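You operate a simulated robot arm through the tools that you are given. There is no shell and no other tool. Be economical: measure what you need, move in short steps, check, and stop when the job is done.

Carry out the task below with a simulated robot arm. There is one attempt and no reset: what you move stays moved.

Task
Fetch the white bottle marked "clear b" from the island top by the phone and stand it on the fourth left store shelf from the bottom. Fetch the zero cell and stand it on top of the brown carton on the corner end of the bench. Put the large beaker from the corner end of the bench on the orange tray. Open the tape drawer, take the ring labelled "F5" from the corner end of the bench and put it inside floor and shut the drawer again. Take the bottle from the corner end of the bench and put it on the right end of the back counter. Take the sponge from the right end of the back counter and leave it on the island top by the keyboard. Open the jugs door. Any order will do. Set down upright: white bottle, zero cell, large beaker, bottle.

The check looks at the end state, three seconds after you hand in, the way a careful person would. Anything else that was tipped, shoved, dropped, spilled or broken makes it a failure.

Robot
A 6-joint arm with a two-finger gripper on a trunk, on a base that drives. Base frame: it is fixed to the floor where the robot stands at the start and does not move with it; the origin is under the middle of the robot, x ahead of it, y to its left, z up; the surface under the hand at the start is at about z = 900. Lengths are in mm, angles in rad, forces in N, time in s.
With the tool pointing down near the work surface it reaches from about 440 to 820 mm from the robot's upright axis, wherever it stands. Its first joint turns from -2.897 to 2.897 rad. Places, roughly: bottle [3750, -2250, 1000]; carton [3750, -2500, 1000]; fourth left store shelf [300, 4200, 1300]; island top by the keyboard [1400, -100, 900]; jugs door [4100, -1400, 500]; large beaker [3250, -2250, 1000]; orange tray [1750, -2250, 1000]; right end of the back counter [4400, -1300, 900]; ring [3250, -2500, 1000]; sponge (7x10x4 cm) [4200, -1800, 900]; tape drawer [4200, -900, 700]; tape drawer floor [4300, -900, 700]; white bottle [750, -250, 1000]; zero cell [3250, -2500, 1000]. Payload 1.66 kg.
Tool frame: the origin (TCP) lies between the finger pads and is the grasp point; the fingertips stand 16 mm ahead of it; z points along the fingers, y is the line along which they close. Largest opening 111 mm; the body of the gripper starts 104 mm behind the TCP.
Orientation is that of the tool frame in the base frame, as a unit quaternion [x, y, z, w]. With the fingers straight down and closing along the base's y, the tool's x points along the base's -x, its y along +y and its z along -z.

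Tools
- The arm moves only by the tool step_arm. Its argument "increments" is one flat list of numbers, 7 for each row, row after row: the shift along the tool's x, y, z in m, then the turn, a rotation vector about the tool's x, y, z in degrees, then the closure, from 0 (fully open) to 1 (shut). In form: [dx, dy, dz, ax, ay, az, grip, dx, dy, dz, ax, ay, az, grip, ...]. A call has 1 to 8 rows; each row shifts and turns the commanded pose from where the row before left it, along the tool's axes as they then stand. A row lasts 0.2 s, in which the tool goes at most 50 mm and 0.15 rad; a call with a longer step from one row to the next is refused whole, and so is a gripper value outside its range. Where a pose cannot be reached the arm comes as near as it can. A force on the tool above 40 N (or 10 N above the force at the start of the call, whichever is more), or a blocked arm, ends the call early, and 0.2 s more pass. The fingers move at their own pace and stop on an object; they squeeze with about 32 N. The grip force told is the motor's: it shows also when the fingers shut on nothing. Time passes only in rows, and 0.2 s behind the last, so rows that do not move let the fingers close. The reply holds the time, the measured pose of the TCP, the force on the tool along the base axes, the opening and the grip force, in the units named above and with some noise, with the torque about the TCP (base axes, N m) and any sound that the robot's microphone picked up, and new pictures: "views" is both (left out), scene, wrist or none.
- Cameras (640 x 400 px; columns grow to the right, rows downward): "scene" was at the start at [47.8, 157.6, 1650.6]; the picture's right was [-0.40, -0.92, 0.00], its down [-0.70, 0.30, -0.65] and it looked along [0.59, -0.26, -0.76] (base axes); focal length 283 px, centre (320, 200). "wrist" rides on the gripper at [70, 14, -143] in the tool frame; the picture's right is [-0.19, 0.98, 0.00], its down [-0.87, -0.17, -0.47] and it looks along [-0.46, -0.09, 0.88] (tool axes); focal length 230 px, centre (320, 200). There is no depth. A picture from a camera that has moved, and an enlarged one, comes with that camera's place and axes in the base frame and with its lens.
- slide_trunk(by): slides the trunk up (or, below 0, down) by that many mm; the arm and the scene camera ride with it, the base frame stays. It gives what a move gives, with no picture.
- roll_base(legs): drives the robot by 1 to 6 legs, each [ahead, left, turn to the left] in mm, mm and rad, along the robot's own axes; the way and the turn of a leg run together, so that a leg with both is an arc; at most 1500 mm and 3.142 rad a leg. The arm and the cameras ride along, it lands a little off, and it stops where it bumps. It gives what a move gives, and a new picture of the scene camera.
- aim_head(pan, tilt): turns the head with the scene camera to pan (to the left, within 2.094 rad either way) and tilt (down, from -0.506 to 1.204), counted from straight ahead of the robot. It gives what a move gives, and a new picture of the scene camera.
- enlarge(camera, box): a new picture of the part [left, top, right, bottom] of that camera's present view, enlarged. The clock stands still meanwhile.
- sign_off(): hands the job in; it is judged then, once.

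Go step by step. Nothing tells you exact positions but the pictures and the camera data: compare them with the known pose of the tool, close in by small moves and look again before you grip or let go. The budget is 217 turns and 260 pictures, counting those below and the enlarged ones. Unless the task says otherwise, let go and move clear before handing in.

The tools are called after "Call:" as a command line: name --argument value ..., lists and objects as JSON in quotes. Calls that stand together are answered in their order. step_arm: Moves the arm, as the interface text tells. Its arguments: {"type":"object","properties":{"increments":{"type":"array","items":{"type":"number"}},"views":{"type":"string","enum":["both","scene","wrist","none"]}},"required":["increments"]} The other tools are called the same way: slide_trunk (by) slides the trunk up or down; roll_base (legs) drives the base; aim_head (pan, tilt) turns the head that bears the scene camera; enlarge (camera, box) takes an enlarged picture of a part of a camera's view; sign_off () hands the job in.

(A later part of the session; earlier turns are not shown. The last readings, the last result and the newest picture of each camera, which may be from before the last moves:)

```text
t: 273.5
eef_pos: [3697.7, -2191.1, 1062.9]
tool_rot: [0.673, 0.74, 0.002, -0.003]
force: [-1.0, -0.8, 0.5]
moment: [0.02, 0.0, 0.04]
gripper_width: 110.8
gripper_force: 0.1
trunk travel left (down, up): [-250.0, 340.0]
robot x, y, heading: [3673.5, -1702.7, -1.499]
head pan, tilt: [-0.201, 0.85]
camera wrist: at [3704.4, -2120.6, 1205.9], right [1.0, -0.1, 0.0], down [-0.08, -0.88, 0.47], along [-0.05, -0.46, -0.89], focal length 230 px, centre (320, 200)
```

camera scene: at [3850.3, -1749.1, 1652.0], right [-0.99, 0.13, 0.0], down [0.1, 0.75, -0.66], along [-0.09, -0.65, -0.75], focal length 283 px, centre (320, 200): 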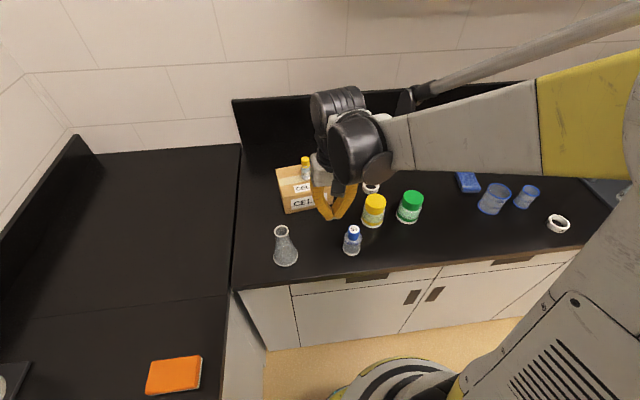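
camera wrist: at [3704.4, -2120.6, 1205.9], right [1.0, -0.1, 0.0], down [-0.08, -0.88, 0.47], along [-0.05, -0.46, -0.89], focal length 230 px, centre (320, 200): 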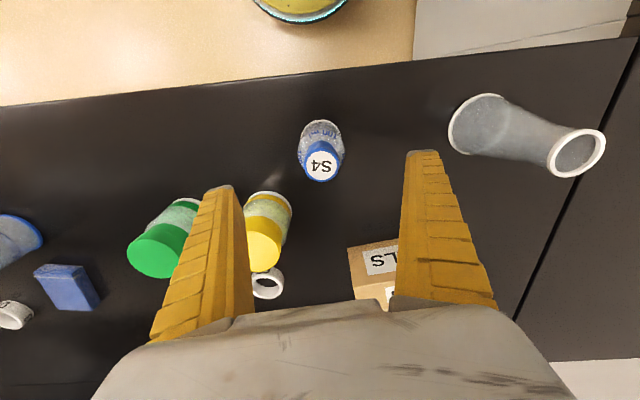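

Aligned. Descend to z≈930 and grip the body.

Call:
step_arm --increments '[0.002, 0, 0.045, 0, 0, 0, 0, 0, 0, 0.045, 0, 0, 0, 0, 0, 0, 0.042, 0, 0, 0, 0, 0, 0, 0, 0, 0, 0, 1, 0, 0, 0, 0, 0, 0, 1, 0, 0, 0, 0, 0, 0, 1]' --views "wrist"

```text
t: 274.9
eef_pos: [3697.7, -2187.8, 930.2]
tool_rot: [0.674, 0.739, 0.002, -0.003]
force: [-0.3, 0.6, -0.5]
moment: [0.0, 0.02, -0.01]
gripper_width: 45.9
gripper_force: 32.0
trunk travel left (down, up): [-250.0, 340.0]
robot x, y, heading: [3678.1, -1702.4, -1.492]
head pan, tilt: [-0.201, 0.85]
camera wrist: at [3704.0, -2117.4, 1072.7], right [1.0, -0.1, 0.0], down [-0.08, -0.88, 0.47], along [-0.05, -0.46, -0.89], focal length 230 px, centre (320, 200)
```

wrist: 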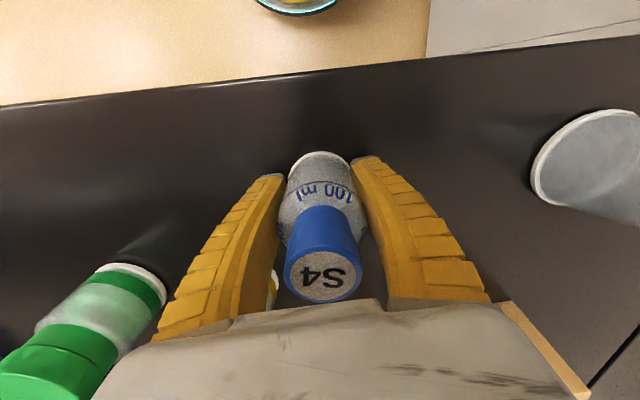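

Gripped. Lift, back off, turn to face the back counter and look.

Call:
step_arm --increments '[0, 0, -0.03, 0, 0, 0, 1, 0, 0, -0.045, 0, 0, 0, 1, 0, 0, -0.045, 0, 0, 0, 1, 0, 0, -0.045, 0, 0, 0, 1, 0, 0, -0.045, 0, 0, 0, 1]' --views "none"

Call:
roll_base --legs '[[-400, 0, 0], [0, -300, 0], [0, 0, 1.5]]'

Call:
aim_head --pan -0.2 --tilt 0.65

```text
t: 276.1
eef_pos: [3699.2, -2186.8, 1143.2]
tool_rot: [0.673, 0.74, 0.003, -0.003]
force: [-0.4, -0.8, -0.4]
moment: [-0.03, 0.0, 0.01]
gripper_width: 46.1
gripper_force: 32.3
trunk travel left (down, up): [-250.0, 340.0]
robot x, y, heading: [3675.5, -1701.8, -1.5]
head pan, tilt: [-0.201, 0.85]
```

```text
t: 283.9
eef_pos: [3841.7, -1322.7, 1140.5]
tool_rot: [-0.033, 0.999, 0.0, -0.004]
force: [-0.5, 0.1, -1.1]
moment: [-0.02, -0.02, 0.0]
gripper_width: 46.1
gripper_force: 32.3
trunk travel left (down, up): [-250.0, 340.0]
robot x, y, heading: [3359.6, -1333.2, 0.045]
head pan, tilt: [-0.201, 0.85]
camera scene: at [3403.0, -1158.7, 1652.1], right [-0.16, -0.99, 0.0], down [-0.74, 0.12, -0.66], along [0.65, -0.1, -0.75], focal length 283 px, centre (320, 200)
```

scene: 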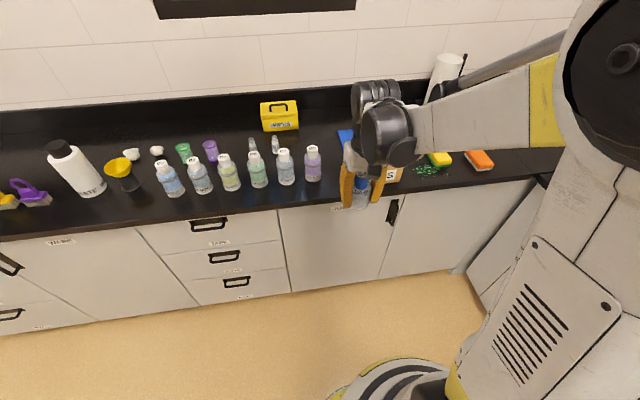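

```text
t: 284.7
eef_pos: [3842.0, -1323.8, 1142.5]
tool_rot: [-0.032, 0.999, 0.0, -0.003]
force: [0.7, 0.1, 1.1]
moment: [0.0, -0.02, -0.03]
gripper_width: 45.9
gripper_force: 32.2
trunk travel left (down, up): [-250.0, 340.0]
robot x, y, heading: [3357.6, -1333.6, 0.047]
head pan, tilt: [-0.201, 0.649]
camera scene: at [3411.6, -1160.2, 1668.6], right [-0.16, -0.99, 0.0], down [-0.6, 0.09, -0.8], along [0.79, -0.12, -0.61], focal length 283 px, centre (320, 200)
```

scene: 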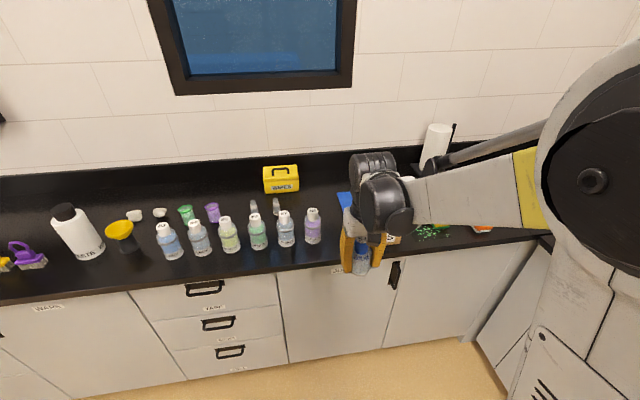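

The spot near (4390,-1325) is free. I drive forward 330 mm, then extend the arm over it.

Call:
roll_base --legs '[[330, 0, -0.047]]'

Call:
step_arm --increments '[-0.045, 0, 0, 0, 0, 0, 1, -0.045, 0, 0, 0, 0, 0, 1, -0.045, 0, 0, 0, 0, 0, 1, -0.045, 0, 0, 0, 0, 0, 1]' --views "both"

```text
t: 286.8
eef_pos: [4169.0, -1338.5, 1141.7]
tool_rot: [-0.011, 1.0, -0.001, -0.005]
force: [0.9, -0.4, 0.7]
moment: [0.0, 0.0, 0.02]
gripper_width: 46.1
gripper_force: 31.7
trunk travel left (down, up): [-250.0, 340.0]
robot x, y, heading: [3680.9, -1324.6, -0.002]
head pan, tilt: [-0.201, 0.649]
camera scene: at [3744.9, -1155.7, 1668.6], right [-0.2, -0.98, 0.0], down [-0.59, 0.12, -0.8], along [0.78, -0.16, -0.61], focal length 283 px, centre (320, 200)
```

scene: 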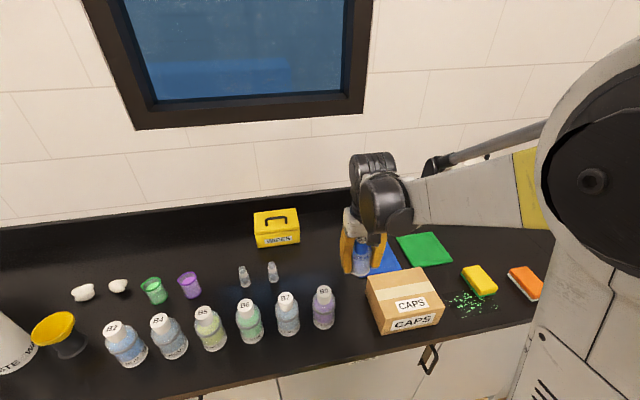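

```text
t: 287.8
eef_pos: [4351.1, -1336.6, 1138.6]
tool_rot: [-0.012, 1.0, 0.0, -0.005]
force: [0.3, -1.0, -1.6]
moment: [-0.01, 0.02, 0.02]
gripper_width: 45.9
gripper_force: 31.7
trunk travel left (down, up): [-250.0, 340.0]
robot x, y, heading: [3680.2, -1329.2, 0.001]
head pan, tilt: [-0.201, 0.649]
camera scene: at [3745.3, -1155.7, 1668.6], right [-0.2, -0.98, 0.0], down [-0.59, 0.12, -0.8], along [0.78, -0.16, -0.61], focal length 283 px, centre (320, 200)
camera wrist: at [4281.5, -1325.2, 1282.4], right [0.17, 0.99, 0.0], down [0.87, -0.15, 0.46], along [0.46, -0.08, -0.89], focal length 230 px, centre (320, 200)
```

scene: 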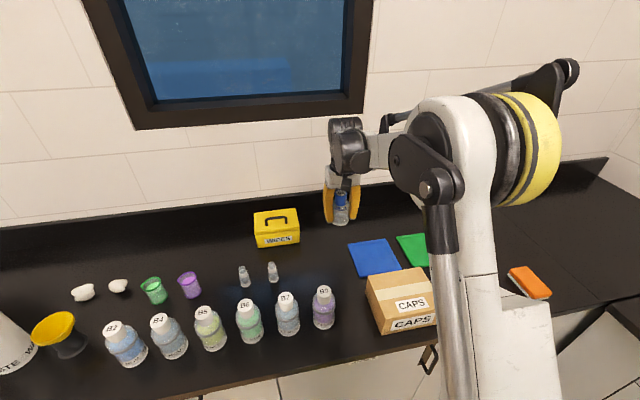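
wrist: 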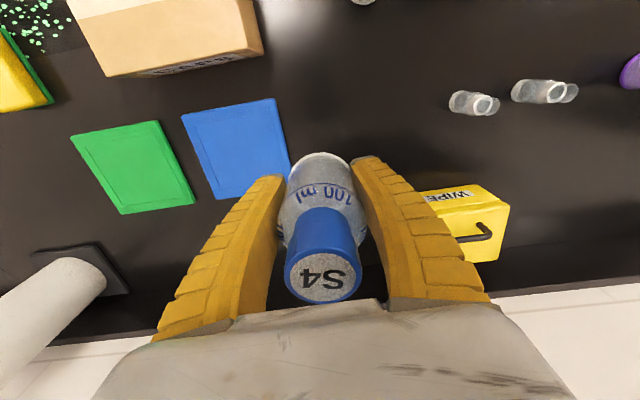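

Clear of the pad (edge y≈-1400) and the WIPES box. I shift 20 mm left and lower.

Call:
step_arm --increments '[-0.012, 0.02, 0.03, 0, 0, 0, 1, 0, 0, 0.045, 0, 0, 0, 1, 0, 0, 0.045, 0, 0, 0, 1, 0, 0, 0.045, 0, 0, 0, 1, 0, 0, 0.03, 0, 0, 0, 1]' --views "both"

```text
t: 289.0
eef_pos: [4356.4, -1316.3, 944.1]
tool_rot: [-0.011, 1.0, 0.0, -0.004]
force: [-0.5, -0.5, -0.2]
moment: [0.0, 0.01, 0.02]
gripper_width: 46.1
gripper_force: 32.1
trunk travel left (down, up): [-250.0, 340.0]
robot x, y, heading: [3677.2, -1325.0, -0.0]
head pan, tilt: [-0.201, 0.649]
camera scene: at [3744.4, -1155.7, 1668.7], right [-0.2, -0.98, 0.0], down [-0.59, 0.12, -0.8], along [0.78, -0.16, -0.6], focal length 283 px, centre (320, 200)
camera wrist: at [4287.1, -1304.6, 1088.4], right [0.17, 0.99, 0.0], down [0.87, -0.15, 0.47], along [0.46, -0.08, -0.89], focal length 230 px, centre (320, 200)
```

scene: 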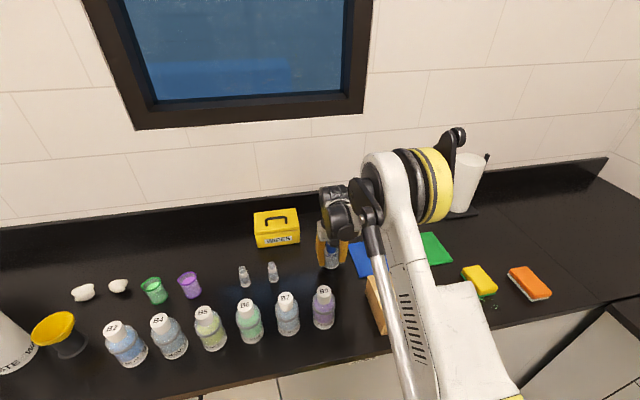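
wrist: 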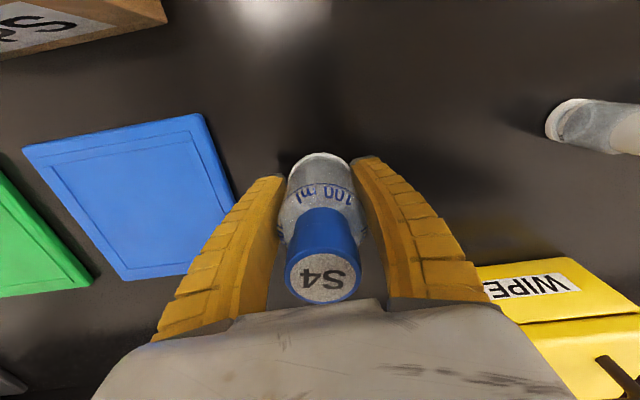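

Almost down. I lower the last 14 mm with contact sensing.

Call:
step_arm --increments '[0, 0, 0.006, 0, 0, 0, 1, 0, 0, 0.004, 0, 0, 0, 1]' --views "none"

Call:
step_arm --increments '[0, 0, 0.002, 0, 0, 0, 1]' --views "none"

Call:
step_arm --increments '[0, 0, 0.002, 0, 0, 0, 1]' --views "none"

```text
t: 289.6
eef_pos: [4358.0, -1315.3, 934.9]
tool_rot: [-0.012, 1.0, 0.0, -0.003]
force: [0.7, 0.1, -0.3]
moment: [0.05, 0.03, 0.02]
gripper_width: 46.3
gripper_force: 32.0
trunk travel left (down, up): [-250.0, 340.0]
robot x, y, heading: [3684.5, -1328.1, -0.003]
head pan, tilt: [-0.201, 0.649]
```

```text
t: 290.0
eef_pos: [4357.4, -1314.0, 934.2]
tool_rot: [-0.013, 1.0, 0.0, -0.003]
force: [0.4, 0.6, -0.2]
moment: [0.03, -0.02, 0.03]
gripper_width: 46.0
gripper_force: 32.2
trunk travel left (down, up): [-250.0, 340.0]
robot x, y, heading: [3682.9, -1327.6, 0.002]
head pan, tilt: [-0.201, 0.649]
```

```text
t: 290.4
eef_pos: [4356.2, -1314.0, 931.1]
tool_rot: [-0.011, 1.0, -0.001, -0.003]
force: [0.1, 0.6, 0.3]
moment: [-0.01, -0.02, 0.0]
gripper_width: 46.1
gripper_force: 31.9
trunk travel left (down, up): [-250.0, 340.0]
robot x, y, heading: [3682.5, -1327.5, 0.0]
head pan, tilt: [-0.201, 0.649]
```

Call:
step_arm --increments '[0, 0, 0.002, 0, 0, 0, 1]' --views "none"

Call:
step_arm --increments '[0, 0, 0.0015, 0, 0, 0, 1]' --views "none"

```text
t: 290.8
eef_pos: [4356.8, -1313.4, 929.8]
tool_rot: [-0.012, 1.0, 0.0, -0.003]
force: [-0.6, -1.1, 1.1]
moment: [0.0, -0.01, -0.02]
gripper_width: 46.0
gripper_force: 32.2
trunk travel left (down, up): [-250.0, 340.0]
robot x, y, heading: [3685.1, -1327.6, 0.001]
head pan, tilt: [-0.201, 0.649]
```

```text
t: 291.2
eef_pos: [4356.5, -1314.2, 928.9]
tool_rot: [-0.012, 1.0, -0.001, -0.003]
force: [2.5, -2.9, 13.3]
moment: [0.07, -0.06, 0.0]
gripper_width: 46.6
gripper_force: 32.7
trunk travel left (down, up): [-250.0, 340.0]
robot x, y, heading: [3683.9, -1324.5, 0.002]
head pan, tilt: [-0.201, 0.649]
```

Contact. Release, lift, and retract the arm.

Call:
step_arm --increments '[0, 0, -0.0005, 0, 0, 0, 1, 0, 0, 0, 0, 0, 0, 0.3, 0, 0, 0, 0, 0, 0, 0.3, 0, 0, -0.03, 0, 0, 0, 0.3, 0, 0, -0.045, 0, 0, 0, 0.3, 0, 0, -0.045, 0, 0, 0, 0.3, 0, 0, -0.045, 0, 0, 0, 0.3, 0, 0, -0.045, 0, 0, 0, 0.3]' --views "none"

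Call:
step_arm --increments '[0.045, 0, 0, 0, 0, 0, 0.3, 0.045, 0, 0, 0, 0, 0, 0.3, 0.045, 0, 0, 0, 0, 0, 0.3, 0.045, 0, 0, 0, 0, 0, 0.3]' --views "both"

```text
t: 293.0
eef_pos: [4357.2, -1312.9, 1135.9]
tool_rot: [-0.012, 1.0, 0.0, -0.004]
force: [0.3, -0.8, -0.1]
moment: [0.01, -0.02, 0.04]
gripper_width: 79.0
gripper_force: 0.8
trunk travel left (down, up): [-250.0, 340.0]
robot x, y, heading: [3683.3, -1328.7, 0.002]
head pan, tilt: [-0.201, 0.649]
```

```text
t: 294.0
eef_pos: [4176.9, -1317.1, 1139.4]
tool_rot: [-0.011, 1.0, 0.0, -0.003]
force: [-0.9, 0.1, -0.3]
moment: [0.01, -0.06, 0.03]
gripper_width: 79.2
gripper_force: 1.0
trunk travel left (down, up): [-250.0, 340.0]
robot x, y, heading: [3685.8, -1324.0, 0.002]
head pan, tilt: [-0.201, 0.649]
camera scene: at [3742.1, -1155.8, 1668.8], right [-0.2, -0.98, 0.0], down [-0.59, 0.12, -0.8], along [0.78, -0.16, -0.6], focal length 283 px, centre (320, 200)
camera wrist: at [4107.5, -1304.4, 1282.9], right [0.17, 0.99, 0.0], down [0.87, -0.15, 0.47], along [0.46, -0.08, -0.88], focal length 230 px, centre (320, 200)
```

scene: 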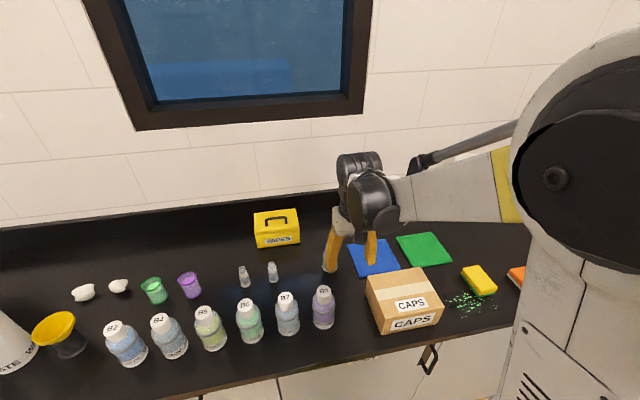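
wrist: 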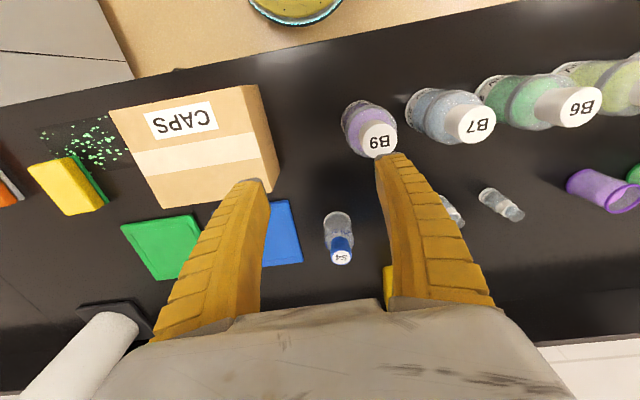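

S4 stands well. Now compare the two sponges.

Call:
roll_base --legs '[[-100, 0, 0], [0, -450, 0]]'

Call:
aim_head --pan 0.0 --tilt 0.8

Call:
step_arm --increments '[0, 0, 0, 0, 0, 0, 0]' --views "wrist"

```text
t: 297.5
eef_pos: [4079.9, -1762.6, 1138.5]
tool_rot: [-0.011, 1.0, -0.001, -0.003]
force: [0.2, -0.2, 0.3]
moment: [0.01, 0.03, 0.0]
gripper_width: 79.4
gripper_force: 1.2
trunk travel left (down, up): [-250.0, 340.0]
robot x, y, heading: [3585.0, -1773.7, 0.004]
head pan, tilt: [-0.201, 0.649]
camera scene: at [3644.7, -1602.4, 1668.8], right [-0.2, -0.98, 0.0], down [-0.59, 0.12, -0.8], along [0.78, -0.16, -0.6], focal length 283 px, centre (320, 200)
```

scene: 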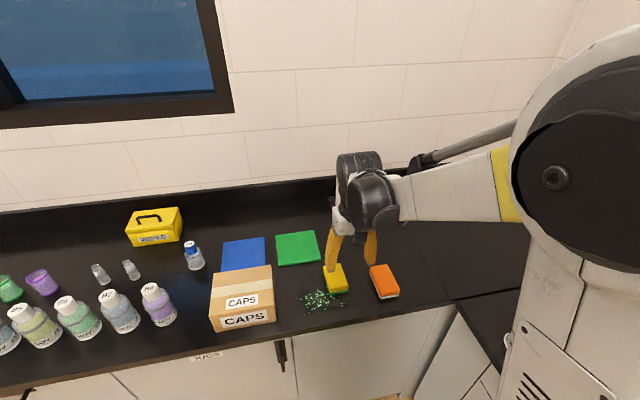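

```text
t: 298.2
eef_pos: [4080.2, -1762.9, 1138.8]
tool_rot: [-0.012, 1.0, 0.0, -0.003]
force: [0.1, 0.7, -0.7]
moment: [0.01, 0.03, 0.0]
gripper_width: 79.3
gripper_force: 0.6
trunk travel left (down, up): [-250.0, 340.0]
robot x, y, heading: [3580.6, -1772.5, -0.001]
head pan, tilt: [0.0, 0.799]
camera scene: at [3640.3, -1584.4, 1656.2], right [0.0, -1.0, 0.0], down [-0.72, 0.0, -0.7], along [0.7, 0.0, -0.72], focal length 283 px, centre (320, 200)
```

scene: 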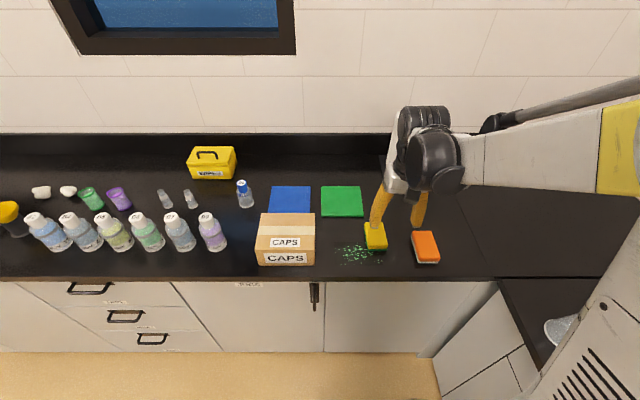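

```text
t: 298.6
eef_pos: [4079.3, -1762.8, 1139.2]
tool_rot: [-0.012, 1.0, 0.001, -0.003]
force: [0.4, -0.1, -0.4]
moment: [-0.02, 0.0, -0.01]
gripper_width: 110.8
gripper_force: 0.0
trunk travel left (down, up): [-250.0, 340.0]
robot x, y, heading: [3583.7, -1773.0, 0.0]
head pan, tilt: [0.0, 0.799]
camera wrist: at [4010.3, -1750.1, 1282.5], right [0.17, 0.99, 0.0], down [0.87, -0.15, 0.47], along [0.46, -0.08, -0.89], focal length 230 px, centre (320, 200)
```

wrist: 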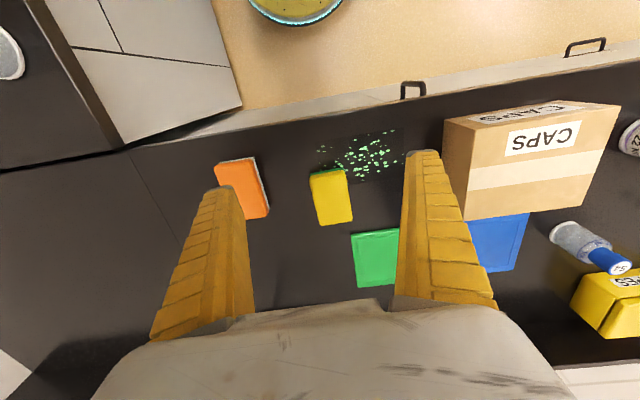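

Call:
enlarge --camera "wrist" --box '[200, 120, 420, 240]'

Call:
enlarge --camera "scene" --box '[320, 200, 460, 290]'

```text
2.91 times, centred on (310, 180) of wrist
camera zoom: at [4010.3, -1750.1, 1282.5], right [0.17, 0.99, 0.0], down [0.87, -0.15, 0.47], along [0.46, -0.08, -0.89], focal length 669 px, centre (349, 258)
```

zoom: 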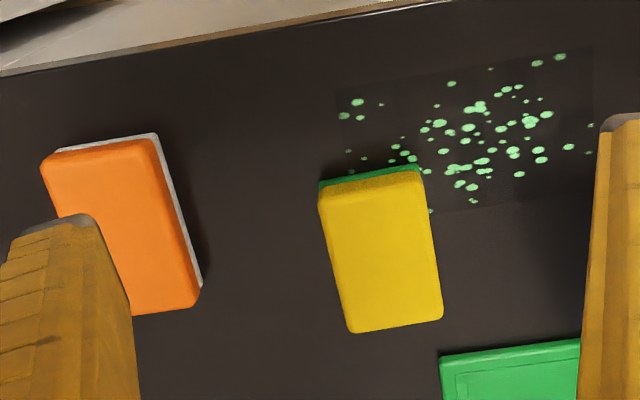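

```text
4.44 times, centred on (390, 245) of scene
camera zoom: at [3640.3, -1584.3, 1656.1], right [0.0, -1.0, 0.0], down [-0.72, 0.0, -0.7], along [0.7, 0.0, -0.72], focal length 1259 px, centre (9, 0)
```

zoom: 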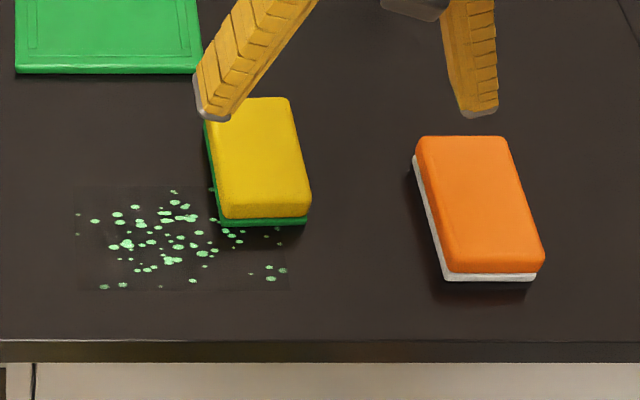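

Two candidates: yellow ≈(4190,-1761) and orange ≈(4155,-1905). I need better size measurements; move the wrist closer between them.

Call:
step_arm --increments '[-0.03, -0.04, 0.03, 0, 0, 0, 0, -0.02, -0.03, 0.035, 0, 0, 0, 0]' --views "wrist"

Call:
enlarge --camera "wrist" --box '[220, 60, 440, 200]'

```text
refused: row 1 steps farther than a row can; nothing moved
```

```text
2.86 times, centred on (330, 130) of wrist
camera zoom: at [4010.3, -1750.1, 1282.5], right [0.17, 0.99, 0.0], down [0.87, -0.15, 0.47], along [0.46, -0.08, -0.89], focal length 657 px, centre (291, 400)
```

zoom: 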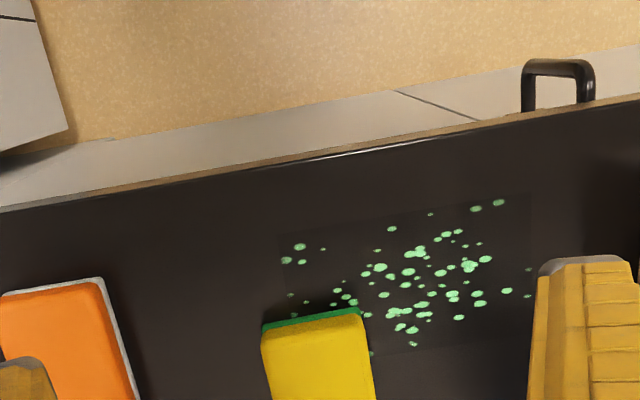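

Call:
step_arm --increments '[0, -0.035, 0.03, 0, 0, 0, 0, 0, -0.035, 0.03, 0, 0, 0, 0]' --views "wrist"

Call:
enlarge --camera "wrist" --box '[200, 100, 440, 250]'

```text
t: 299.2
eef_pos: [4079.1, -1831.8, 1082.4]
tool_rot: [-0.013, 1.0, 0.0, -0.003]
force: [-0.6, 1.1, 0.3]
moment: [0.01, 0.03, -0.01]
gripper_width: 111.0
gripper_force: 0.1
trunk travel left (down, up): [-250.0, 340.0]
robot x, y, heading: [3584.4, -1772.1, 0.001]
head pan, tilt: [0.0, 0.799]
camera wrist: at [4009.8, -1820.7, 1225.1], right [0.17, 0.99, 0.0], down [0.87, -0.15, 0.47], along [0.46, -0.08, -0.89], focal length 230 px, centre (320, 200)
```

wrist: 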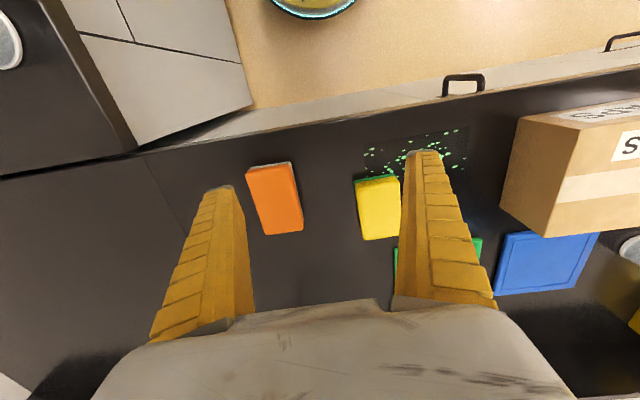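

```text
2.67 times, centred on (320, 175) of wrist
camera zoom: at [4009.8, -1820.7, 1225.1], right [0.17, 0.99, 0.0], down [0.87, -0.15, 0.47], along [0.46, -0.08, -0.89], focal length 614 px, centre (320, 267)
```

zoom: 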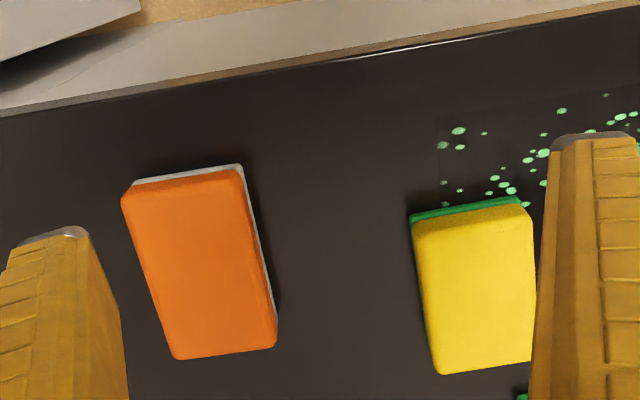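

Both sponges are alike in size (~60×100); the stated place (4200,-1800) fits the yellow one (≈(4191,-1764)), the orange one is at y≈-1908. I take the yellow: move above it.

Call:
step_arm --increments '[-0.041, 0.022, 0, 0, 0, 0, 0.2, -0.041, 0.022, 0, 0, 0, 0, 0.2, -0.041, 0.021, 0, 0, 0, 0, 0.2, 0, 0, 0.04, 0, 0, 0, 0.2, 0, 0, 0.04, 0, 0, 0, 0.2]' --views "wrist"

```text
t: 300.4
eef_pos: [4203.3, -1766.6, 998.6]
tool_rot: [-0.012, 1.0, 0.0, -0.005]
force: [0.1, 0.3, 0.3]
moment: [0.0, 0.01, 0.04]
gripper_width: 89.9
gripper_force: 0.7
trunk travel left (down, up): [-250.0, 340.0]
robot x, y, heading: [3580.8, -1773.6, -0.001]
head pan, tilt: [0.0, 0.799]
camera wrist: at [4133.7, -1754.1, 1142.2], right [0.17, 0.99, 0.0], down [0.87, -0.15, 0.47], along [0.46, -0.08, -0.89], focal length 230 px, centre (320, 200)
```

wrist: 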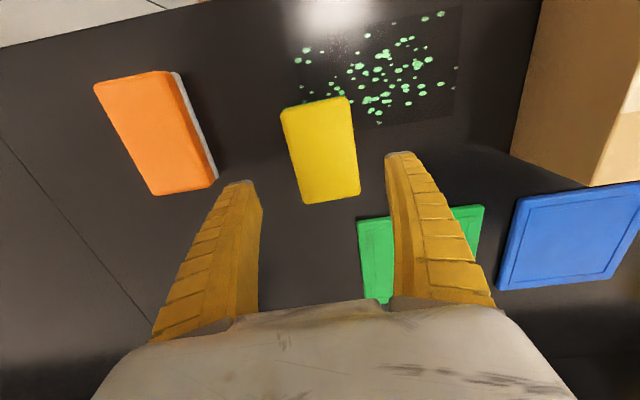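

Centred. Descend and grip the sponge.

Call:
step_arm --increments '[0.004, 0.002, 0.04, 0, 0, 0, 0.2, 0, 0, 0.039, 0, 0, 0, 0.2, 0, 0, 0, 0, 0, 0, 1, 0, 0, 0, 0, 0, 0, 1, 0, 0, 0, 0, 0, 0, 1]' --views "wrist"

```text
t: 301.6
eef_pos: [4197.5, -1763.6, 918.0]
tool_rot: [-0.011, 1.0, 0.0, -0.004]
force: [-0.6, 0.8, 0.7]
moment: [0.02, 0.0, -0.02]
gripper_width: 59.2
gripper_force: 32.4
trunk travel left (down, up): [-250.0, 340.0]
robot x, y, heading: [3582.8, -1770.2, 0.003]
head pan, tilt: [0.0, 0.799]
camera wrist: at [4127.6, -1752.0, 1061.6], right [0.17, 0.99, 0.0], down [0.87, -0.15, 0.47], along [0.46, -0.08, -0.89], focal length 230 px, centre (320, 200)
```

wrist: 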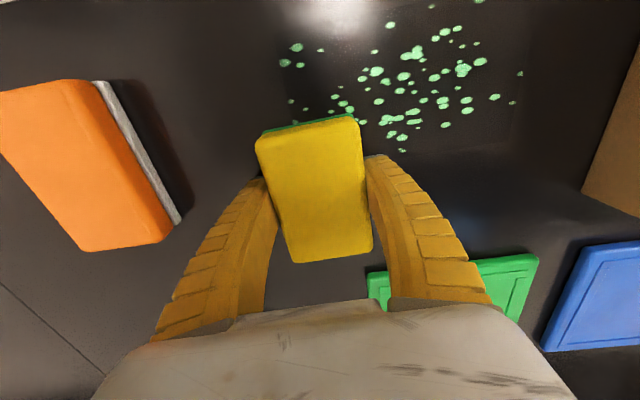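

The yellow sponge measures only 59 mm wide, and parallax suggests it is ~33 mm high, whereas the orange one seems ~68×100×43 – matching the stated 7×10×4 cm. I release the yellow in place and measure the orange.

Call:
step_arm --increments '[0, 0, 0, 0, 0, 0, 0.2, 0, 0, 0, 0, 0, 0, 0.2, 0, 0, -0.04, 0, 0, 0, 0, 0, 0, -0.045, 0, 0, 0, 0, 0.01, -0.045, 0, 0, 0, 0, 0, 0.01, -0.045, 0, 0, 0, 0, 0, 0.01, -0.045, 0, 0, 0, 0, 0]' --views "wrist"

```text
t: 303.2
eef_pos: [4168.3, -1900.7, 1003.6]
tool_rot: [-0.012, 1.0, -0.001, -0.003]
force: [-0.3, -0.1, 0.1]
moment: [0.0, 0.0, -0.01]
gripper_width: 110.9
gripper_force: 0.0
trunk travel left (down, up): [-250.0, 340.0]
robot x, y, heading: [3583.3, -1774.8, -0.004]
head pan, tilt: [0.0, 0.799]
camera wrist: at [4099.5, -1887.5, 1146.8], right [0.17, 0.99, 0.0], down [0.87, -0.15, 0.47], along [0.46, -0.08, -0.89], focal length 230 px, centre (320, 200)
```

wrist: 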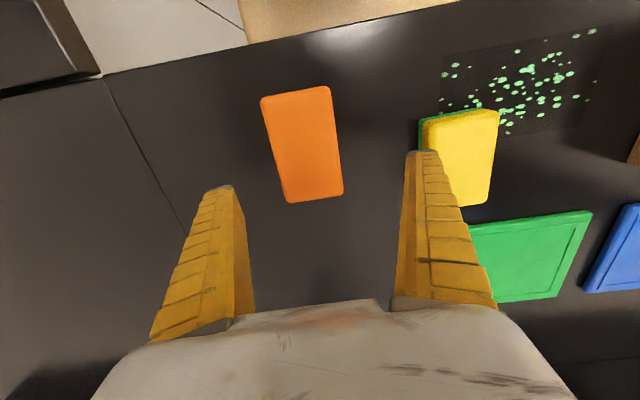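

The orange is at (4150,-1911). Align, descend and grip to measure.

Call:
step_arm --increments '[0.012, -0.01, 0.03, 0, 0, 0, 0, 0, 0, 0.035, 0, 0, 0, 0, 0, 0, 0.018, 0, 0, 0, 0, 0, 0, 0, 0, 0, 0, 1, 0, 0, 0, 0, 0, 0, 1, 0, 0, 0, 0, 0, 0, 1]' --views "wrist"

```text
t: 304.6
eef_pos: [4159.3, -1904.9, 921.0]
tool_rot: [-0.011, 1.0, 0.0, -0.004]
force: [-0.2, 0.1, 0.3]
moment: [0.01, 0.01, 0.0]
gripper_width: 62.0
gripper_force: 31.9
trunk travel left (down, up): [-250.0, 340.0]
robot x, y, heading: [3583.5, -1770.5, 0.003]
head pan, tilt: [0.0, 0.799]
camera wrist: at [4089.8, -1894.7, 1064.7], right [0.17, 0.99, 0.0], down [0.87, -0.15, 0.47], along [0.46, -0.08, -0.89], focal length 230 px, centre (320, 200)
```

wrist: 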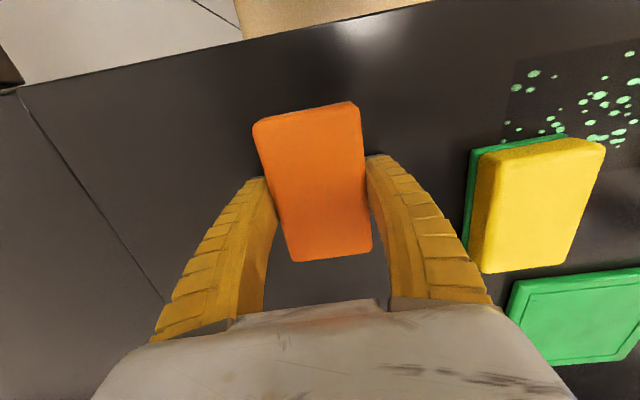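

Width 62 vs 59 mm – not decisive. I'll measure both heights by touching their tops with closed fingers (no pictures needed).

Call:
step_arm --increments '[0, 0, 0, 0, 0, 0, 0.2, 0, 0, 0, 0, 0, 0, 0.2, 0, 0, -0.045, 0, 0, 0, 0.2, 0.006, 0, 0, 0, 0, 0, 1, 0, 0, 0, 0, 0, 0, 1, 0, 0, 0, 0, 0, 0, 1]' --views "none"

Call:
step_arm --increments '[0, 0, 0.004, 0, 0, 0, 1, 0, 0, 0.002, 0, 0, 0, 1, 0, 0, 0.002, 0, 0, 0, 1, 0, 0, 0.002, 0, 0, 0, 1, 0, 0, 0.002, 0, 0, 0, 1]' --views "none"

```text
t: 306.0
eef_pos: [4151.2, -1906.0, 965.5]
tool_rot: [-0.011, 1.0, 0.0, -0.003]
force: [0.6, 0.5, 0.5]
moment: [0.01, 0.01, 0.0]
gripper_width: 0.0
gripper_force: 28.6
trunk travel left (down, up): [-250.0, 340.0]
robot x, y, heading: [3579.7, -1772.2, -0.0]
head pan, tilt: [0.0, 0.799]
```

```text
t: 307.2
eef_pos: [4153.9, -1908.3, 953.9]
tool_rot: [-0.012, 1.0, 0.001, -0.003]
force: [-0.1, -0.8, 0.6]
moment: [-0.02, 0.04, -0.02]
gripper_width: 0.0
gripper_force: 28.8
trunk travel left (down, up): [-250.0, 340.0]
robot x, y, heading: [3582.4, -1773.4, 0.0]
head pan, tilt: [0.0, 0.799]
```

Call:
step_arm --increments '[0, 0, 0.002, 0, 0, 0, 1, 0, 0, 0.002, 0, 0, 0, 1]' --views "none"

Call:
step_arm --increments '[0, 0, 0.002, 0, 0, 0, 1, 0, 0, 0.002, 0, 0, 0, 1]' --views "none"

Call:
step_arm --increments '[0, 0, 0.002, 0, 0, 0, 1, 0, 0, 0.001, 0, 0, 0, 1]' --views "none"

```text
t: 307.8
eef_pos: [4152.7, -1907.7, 950.6]
tool_rot: [-0.012, 1.0, -0.001, -0.004]
force: [-1.0, 1.1, 0.5]
moment: [-0.03, 0.01, -0.03]
gripper_width: 0.0
gripper_force: 28.0
trunk travel left (down, up): [-250.0, 340.0]
robot x, y, heading: [3580.7, -1772.2, 0.0]
head pan, tilt: [0.0, 0.799]
```

```text
t: 308.4
eef_pos: [4151.8, -1909.3, 947.2]
tool_rot: [-0.011, 1.0, 0.0, -0.004]
force: [0.2, 0.3, -0.5]
moment: [0.01, -0.01, 0.03]
gripper_width: 0.0
gripper_force: 28.5
trunk travel left (down, up): [-250.0, 340.0]
robot x, y, heading: [3582.0, -1773.1, 0.0]
head pan, tilt: [0.0, 0.799]
```

```text
t: 309.0
eef_pos: [4151.3, -1908.2, 944.3]
tool_rot: [-0.011, 1.0, 0.0, -0.003]
force: [4.2, -0.8, 8.9]
moment: [0.02, -0.06, -0.04]
gripper_width: 6.1
gripper_force: 28.6
trunk travel left (down, up): [-250.0, 340.0]
robot x, y, heading: [3579.6, -1772.8, 0.002]
head pan, tilt: [0.0, 0.799]
```

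Orange: top at ≈930 (30 mm high). Now the same for the yellow.

Call:
step_arm --increments '[0, 0, -0.04, 0, 0, 0, 1, -0.01, 0.045, 0, 0, 0, 0, 1, -0.01, 0.045, 0, 0, 0, 0, 1, -0.01, 0.045, 0, 0, 0, 0, 1, -0.01, 0.01, 0, 0, 0, 0, 1, 0, 0, 0.03, 0, 0, 0, 1]' --views "none"

Call:
step_arm --increments '[0, 0, 0.002, 0, 0, 0, 1, 0, 0, 0.002, 0, 0, 0, 1]' --views "none"

Call:
step_arm --increments '[0, 0, 0.002, 0, 0, 0, 1, 0, 0, 0.002, 0, 0, 0, 1]' --views "none"

Call:
step_arm --increments '[0, 0, 0.002, 0, 0, 0, 1, 0, 0, 0.002, 0, 0, 0, 1]' --views "none"

```text
t: 310.4
eef_pos: [4190.9, -1761.7, 950.3]
tool_rot: [-0.011, 1.0, 0.0, -0.004]
force: [-0.3, -0.3, -0.8]
moment: [0.03, 0.03, 0.0]
gripper_width: 0.0
gripper_force: 28.6
trunk travel left (down, up): [-250.0, 340.0]
robot x, y, heading: [3580.7, -1775.5, -0.001]
head pan, tilt: [0.0, 0.799]
```

```text
t: 311.0
eef_pos: [4188.7, -1763.4, 947.4]
tool_rot: [-0.012, 1.0, 0.0, -0.003]
force: [0.4, 0.0, 0.3]
moment: [0.03, -0.05, -0.01]
gripper_width: 0.0
gripper_force: 28.6
trunk travel left (down, up): [-250.0, 340.0]
robot x, y, heading: [3582.8, -1773.3, 0.003]
head pan, tilt: [0.0, 0.799]
```

```text
t: 311.6
eef_pos: [4188.3, -1764.2, 945.2]
tool_rot: [-0.011, 1.0, 0.0, -0.003]
force: [2.4, 0.6, 10.4]
moment: [0.01, -0.02, 0.01]
gripper_width: 5.7
gripper_force: 28.5
trunk travel left (down, up): [-250.0, 340.0]
robot x, y, heading: [3582.0, -1772.2, -0.003]
head pan, tilt: [0.0, 0.799]
```

```text
t: 312.2
eef_pos: [4188.9, -1762.3, 940.9]
tool_rot: [-0.01, 1.0, 0.001, -0.004]
force: [2.1, -0.8, 23.2]
moment: [0.03, -0.08, 0.01]
gripper_width: 5.9
gripper_force: 28.5
trunk travel left (down, up): [-250.0, 340.0]
robot x, y, heading: [3583.3, -1771.3, -0.0]
head pan, tilt: [0.0, 0.799]
```

Both are ≈30 mm high; the orange is longer than 10 cm (≈103), the yellow ≈95 – together with the stated position (4200,-1800), the yellow one is the sponge meant. I pick it up.

Call:
step_arm --increments '[0, 0, -0.04, 0, 0, 0, 1, -0.006, -0.001, 0, 0, 0, 0, 0.2, 0, 0, 0, 0, 0, 0, 0.2, 0, 0, 0, 0, 0, 0, 0.2]' --views "wrist"

```text
t: 313.2
eef_pos: [4196.7, -1763.2, 982.3]
tool_rot: [-0.011, 1.0, 0.0, -0.003]
force: [0.4, -0.2, 0.8]
moment: [-0.01, 0.01, 0.01]
gripper_width: 89.8
gripper_force: 0.2
trunk travel left (down, up): [-250.0, 340.0]
robot x, y, heading: [3582.4, -1772.0, 0.001]
head pan, tilt: [0.0, 0.799]
camera wrist: at [4126.9, -1751.3, 1125.8], right [0.17, 0.99, 0.0], down [0.87, -0.15, 0.47], along [0.46, -0.08, -0.89], focal length 230 px, centre (320, 200)
```

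wrist: 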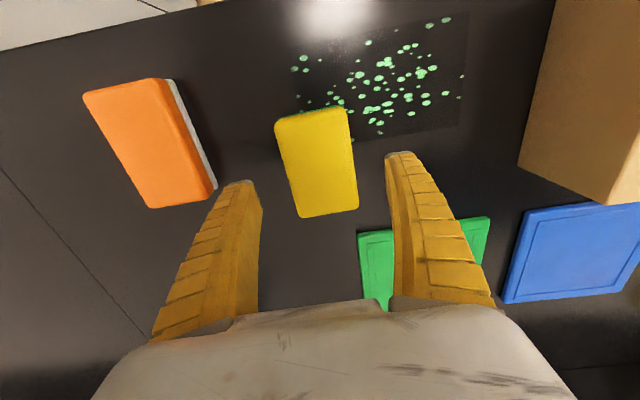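

Call:
step_arm --increments '[0, 0, 0.035, 0, 0, 0, 0.2, 0, 0, 0.029, 0, 0, 0, 0.2, 0, 0, 0, 0, 0, 0, 1, 0, 0, 0, 0, 0, 0, 1, 0, 0, -0.03, 0, 0, 0, 1, 0, 0, -0.045, 0, 0, 0, 1, 0, 0, -0.045, 0, 0, 0, 1, 0, 0, -0.045, 0, 0, 0, 1]' --views "wrist"

```text
t: 315.0
eef_pos: [4195.6, -1761.2, 1087.2]
tool_rot: [-0.011, 1.0, -0.001, -0.004]
force: [0.5, 0.1, -0.4]
moment: [-0.04, -0.01, 0.02]
gripper_width: 59.4
gripper_force: 31.9
trunk travel left (down, up): [-250.0, 340.0]
robot x, y, heading: [3581.5, -1775.4, -0.001]
head pan, tilt: [0.0, 0.799]
camera wrist: at [4126.9, -1749.3, 1230.1], right [0.17, 0.99, 0.0], down [0.87, -0.15, 0.47], along [0.46, -0.08, -0.88], focal length 230 px, centre (320, 200)
```

wrist: 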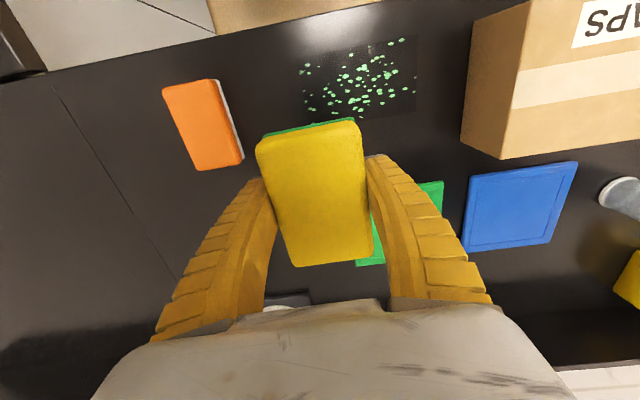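

Sponge in hand. I back off, turn around to face the island's keyboard side and drive there.

Call:
roll_base --legs '[[-600, 0, 0], [0, 0, 1.57], [0, 0, 1.57], [480, 0, 0], [0, -850, 0], [0, -800, 0]]'

Call:
aim_head --pan -0.1 --tilt 0.5

```text
t: 336.7
eef_pos: [1766.8, -198.7, 1086.5]
tool_rot: [0.999, 0.047, 0.003, 0.0]
force: [0.3, 0.3, 0.1]
moment: [-0.04, -0.03, -0.04]
gripper_width: 59.2
gripper_force: 31.6
trunk travel left (down, up): [-250.0, 340.0]
robot x, y, heading: [2378.8, -146.0, -3.069]
head pan, tilt: [0.0, 0.799]
camera scene: at [2328.8, -339.8, 1656.2], right [-0.07, 1.0, 0.0], down [0.72, 0.05, -0.7], along [-0.7, -0.05, -0.72], focal length 283 px, centre (320, 200)
```

scene: 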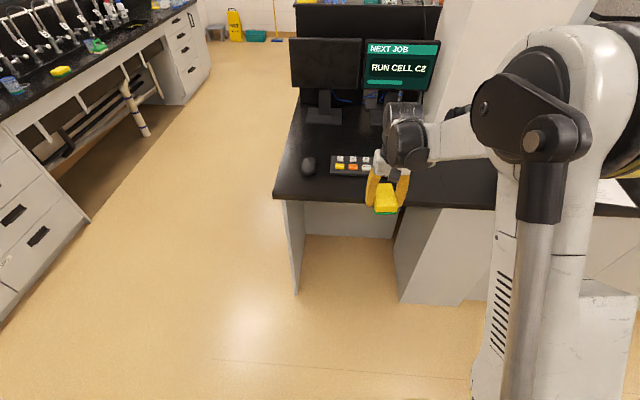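

```text
t: 337.5
eef_pos: [1765.5, -198.6, 1085.5]
tool_rot: [0.999, 0.047, 0.004, 0.0]
force: [-0.7, 0.3, -1.7]
moment: [-0.01, -0.01, 0.0]
gripper_width: 59.2
gripper_force: 32.5
trunk travel left (down, up): [-250.0, 340.0]
robot x, y, heading: [2382.8, -143.2, -3.069]
head pan, tilt: [-0.099, 0.499]
camera scene: at [2318.3, -331.9, 1682.0], right [0.03, 1.0, 0.0], down [0.48, -0.01, -0.88], along [-0.88, 0.02, -0.48], focal length 283 px, centre (320, 200)
```

scene: 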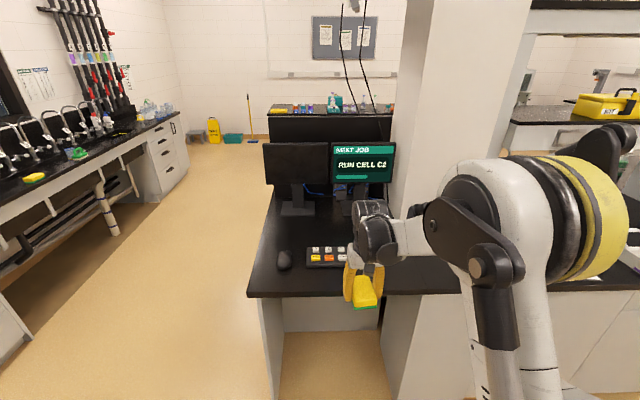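

Keyboard at ≈(1393,-260), mouse left of it. I approach so the hand is right of the keyboard and check with the wrist camera.

Call:
roll_base --legs '[[250, -60, -0.072]]'

Call:
step_arm --increments '[0, 0, 0, 0, 0, 0, 1]' --views "wrist"

```text
t: 339.4
eef_pos: [1501.6, -103.3, 1086.8]
tool_rot: [1.0, 0.012, 0.005, 0.0]
force: [0.2, -0.1, -0.7]
moment: [0.0, 0.01, 0.01]
gripper_width: 59.0
gripper_force: 32.4
trunk travel left (down, up): [-250.0, 340.0]
robot x, y, heading: [2117.6, -90.7, -3.143]
head pan, tilt: [-0.099, 0.499]
camera scene: at [2042.0, -275.0, 1682.0], right [0.1, 1.0, 0.0], down [0.48, -0.05, -0.88], along [-0.87, 0.09, -0.48], focal length 283 px, centre (320, 200)
```

scene: 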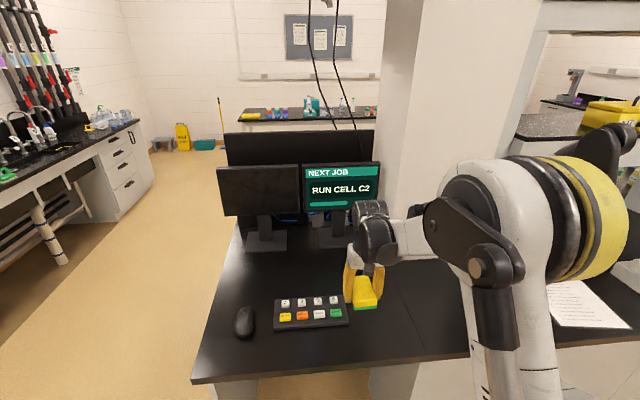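

```text
t: 339.8
eef_pos: [1501.8, -103.7, 1085.8]
tool_rot: [1.0, 0.012, 0.003, 0.0]
force: [0.5, -0.4, 0.1]
moment: [0.0, 0.01, 0.02]
gripper_width: 59.3
gripper_force: 32.0
trunk travel left (down, up): [-250.0, 340.0]
robot x, y, heading: [2115.6, -93.7, -3.14]
head pan, tilt: [-0.099, 0.499]
camera wrist: at [1570.0, -115.5, 1229.2], right [-0.17, -0.99, 0.0], down [-0.87, 0.15, 0.47], along [-0.46, 0.08, -0.89], focal length 230 px, centre (320, 200)
```

wrist: 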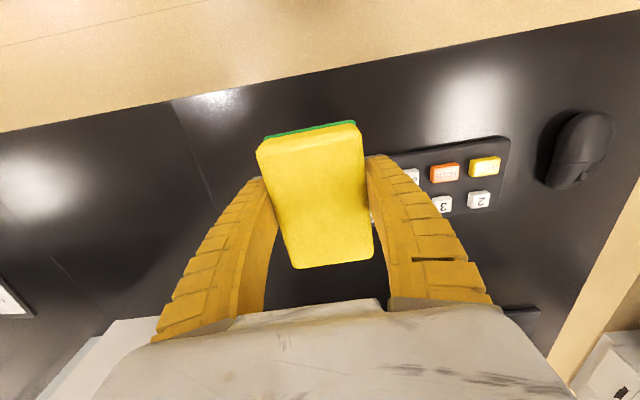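

The keyboard's right end is near y≈-115, the top seam at y≈+85. I place the sponge at about (1455,-10): shift and lower.

Call:
step_arm --increments '[-0.015, -0.032, 0, 0, 0, 0, 1, -0.014, -0.031, 0, 0, 0, 0, 1, -0.014, -0.031, 0, 0, 0, 0, 1, 0, 0, 0.045, 0, 0, 0, 1, 0, 0, 0.045, 0, 0, 0, 1]' --views "wrist"

```text
t: 341.0
eef_pos: [1455.4, -13.5, 993.7]
tool_rot: [1.0, 0.012, 0.004, 0.001]
force: [-0.8, -0.1, -0.8]
moment: [0.03, -0.01, 0.0]
gripper_width: 59.3
gripper_force: 31.8
trunk travel left (down, up): [-250.0, 340.0]
robot x, y, heading: [2115.5, -93.5, -3.14]
head pan, tilt: [-0.099, 0.499]
camera wrist: at [1524.3, -25.4, 1136.7], right [-0.17, -0.99, 0.0], down [-0.87, 0.15, 0.47], along [-0.46, 0.08, -0.89], focal length 230 px, centre (320, 200)
```

wrist: 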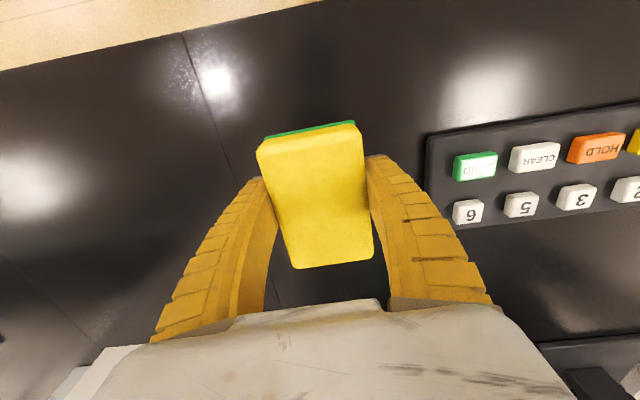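

Clear of the keyboard (edge y≈-126). Lower to the surface.

Call:
step_arm --increments '[0, 0, 0.04, 0, 0, 0, 1, 0, 0, 0.025, 0, 0, 0, 1]' --views "none"

Call:
step_arm --increments '[0, 0, 0.004, 0, 0, 0, 1]' --views "none"

Call:
step_arm --increments '[0, 0, 0.003, 0, 0, 0, 1]' --views "none"

Call:
step_arm --increments '[0, 0, 0.003, 0, 0, 0, 1]' --views "none"

```text
t: 341.6
eef_pos: [1457.7, -13.4, 931.7]
tool_rot: [1.0, 0.011, 0.003, 0.0]
force: [0.2, 1.2, -0.4]
moment: [0.02, -0.03, -0.03]
gripper_width: 59.2
gripper_force: 31.9
trunk travel left (down, up): [-250.0, 340.0]
robot x, y, heading: [2113.1, -91.2, -3.14]
head pan, tilt: [-0.099, 0.499]
```

```text
t: 342.0
eef_pos: [1458.7, -11.0, 926.8]
tool_rot: [1.0, 0.011, 0.004, 0.0]
force: [0.6, -0.6, -0.7]
moment: [-0.04, 0.04, 0.0]
gripper_width: 59.0
gripper_force: 31.3
trunk travel left (down, up): [-250.0, 340.0]
robot x, y, heading: [2117.0, -94.5, -3.143]
head pan, tilt: [-0.099, 0.499]
```

```text
t: 342.4
eef_pos: [1458.8, -11.5, 924.9]
tool_rot: [1.0, 0.011, 0.003, 0.0]
force: [0.3, 0.0, 0.6]
moment: [-0.02, -0.01, 0.01]
gripper_width: 59.5
gripper_force: 32.3
trunk travel left (down, up): [-250.0, 340.0]
robot x, y, heading: [2115.0, -93.0, -3.14]
head pan, tilt: [-0.099, 0.499]
```

```text
t: 342.8
eef_pos: [1459.0, -11.2, 921.1]
tool_rot: [1.0, 0.011, 0.003, 0.0]
force: [0.2, 0.3, -0.3]
moment: [0.0, 0.0, 0.0]
gripper_width: 59.2
gripper_force: 32.0
trunk travel left (down, up): [-250.0, 340.0]
robot x, y, heading: [2112.5, -95.1, -3.138]
head pan, tilt: [-0.099, 0.499]
```

Call:
step_arm --increments '[0, 0, 0.003, 0, 0, 0, 1]' --views "none"

Call:
step_arm --increments '[0, 0, 0.002, 0, 0, 0, 1]' --views "none"

```text
t: 343.2
eef_pos: [1457.9, -10.8, 917.4]
tool_rot: [1.0, 0.011, 0.003, 0.0]
force: [0.7, -0.6, 0.2]
moment: [-0.01, 0.02, 0.02]
gripper_width: 59.4
gripper_force: 32.1
trunk travel left (down, up): [-250.0, 340.0]
robot x, y, heading: [2119.5, -95.2, -3.144]
head pan, tilt: [-0.099, 0.499]
```

```text
t: 343.6
eef_pos: [1458.3, -11.2, 915.4]
tool_rot: [1.0, 0.012, 0.004, -0.001]
force: [-1.6, -0.6, 6.7]
moment: [-0.02, 0.03, -0.02]
gripper_width: 59.5
gripper_force: 32.5
trunk travel left (down, up): [-250.0, 340.0]
robot x, y, heading: [2119.8, -91.3, -3.145]
head pan, tilt: [-0.099, 0.499]
```

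Contact. Release, lift and check.

Call:
step_arm --increments '[0, 0, 0, 0, 0, 0, 0.2, 0, 0, 0, 0, 0, 0, 0.2, 0, 0, -0.03, 0, 0, 0, 0.2, 0, 0, -0.045, 0, 0, 0, 0.2, 0, 0, -0.045, 0, 0, 0, 0.2, 0, 0, -0.045, 0, 0, 0, 0.2, 0.03, 0, -0.03, 0, 0, 0, 0.2]' --views "wrist"

```text
t: 345.2
eef_pos: [1487.0, -12.5, 1113.7]
tool_rot: [1.0, 0.012, 0.004, 0.0]
force: [0.6, -0.3, -0.4]
moment: [0.01, 0.03, 0.01]
gripper_width: 90.2
gripper_force: 0.0
trunk travel left (down, up): [-250.0, 340.0]
robot x, y, heading: [2117.8, -89.9, -3.146]
head pan, tilt: [-0.099, 0.499]
camera wrist: at [1555.5, -23.8, 1256.6], right [-0.17, -0.99, 0.0], down [-0.87, 0.15, 0.47], along [-0.46, 0.08, -0.88], focal length 230 px, centre (320, 200)
```

wrist: 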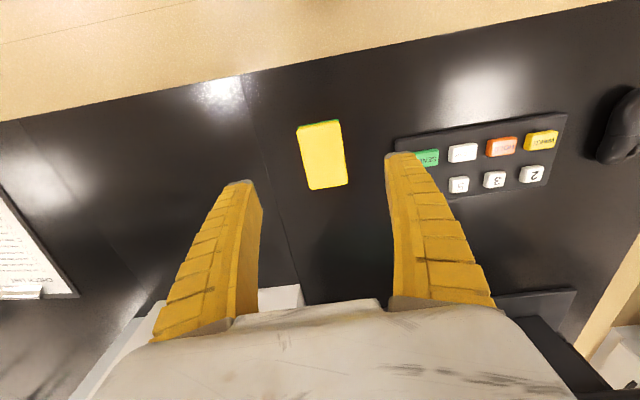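

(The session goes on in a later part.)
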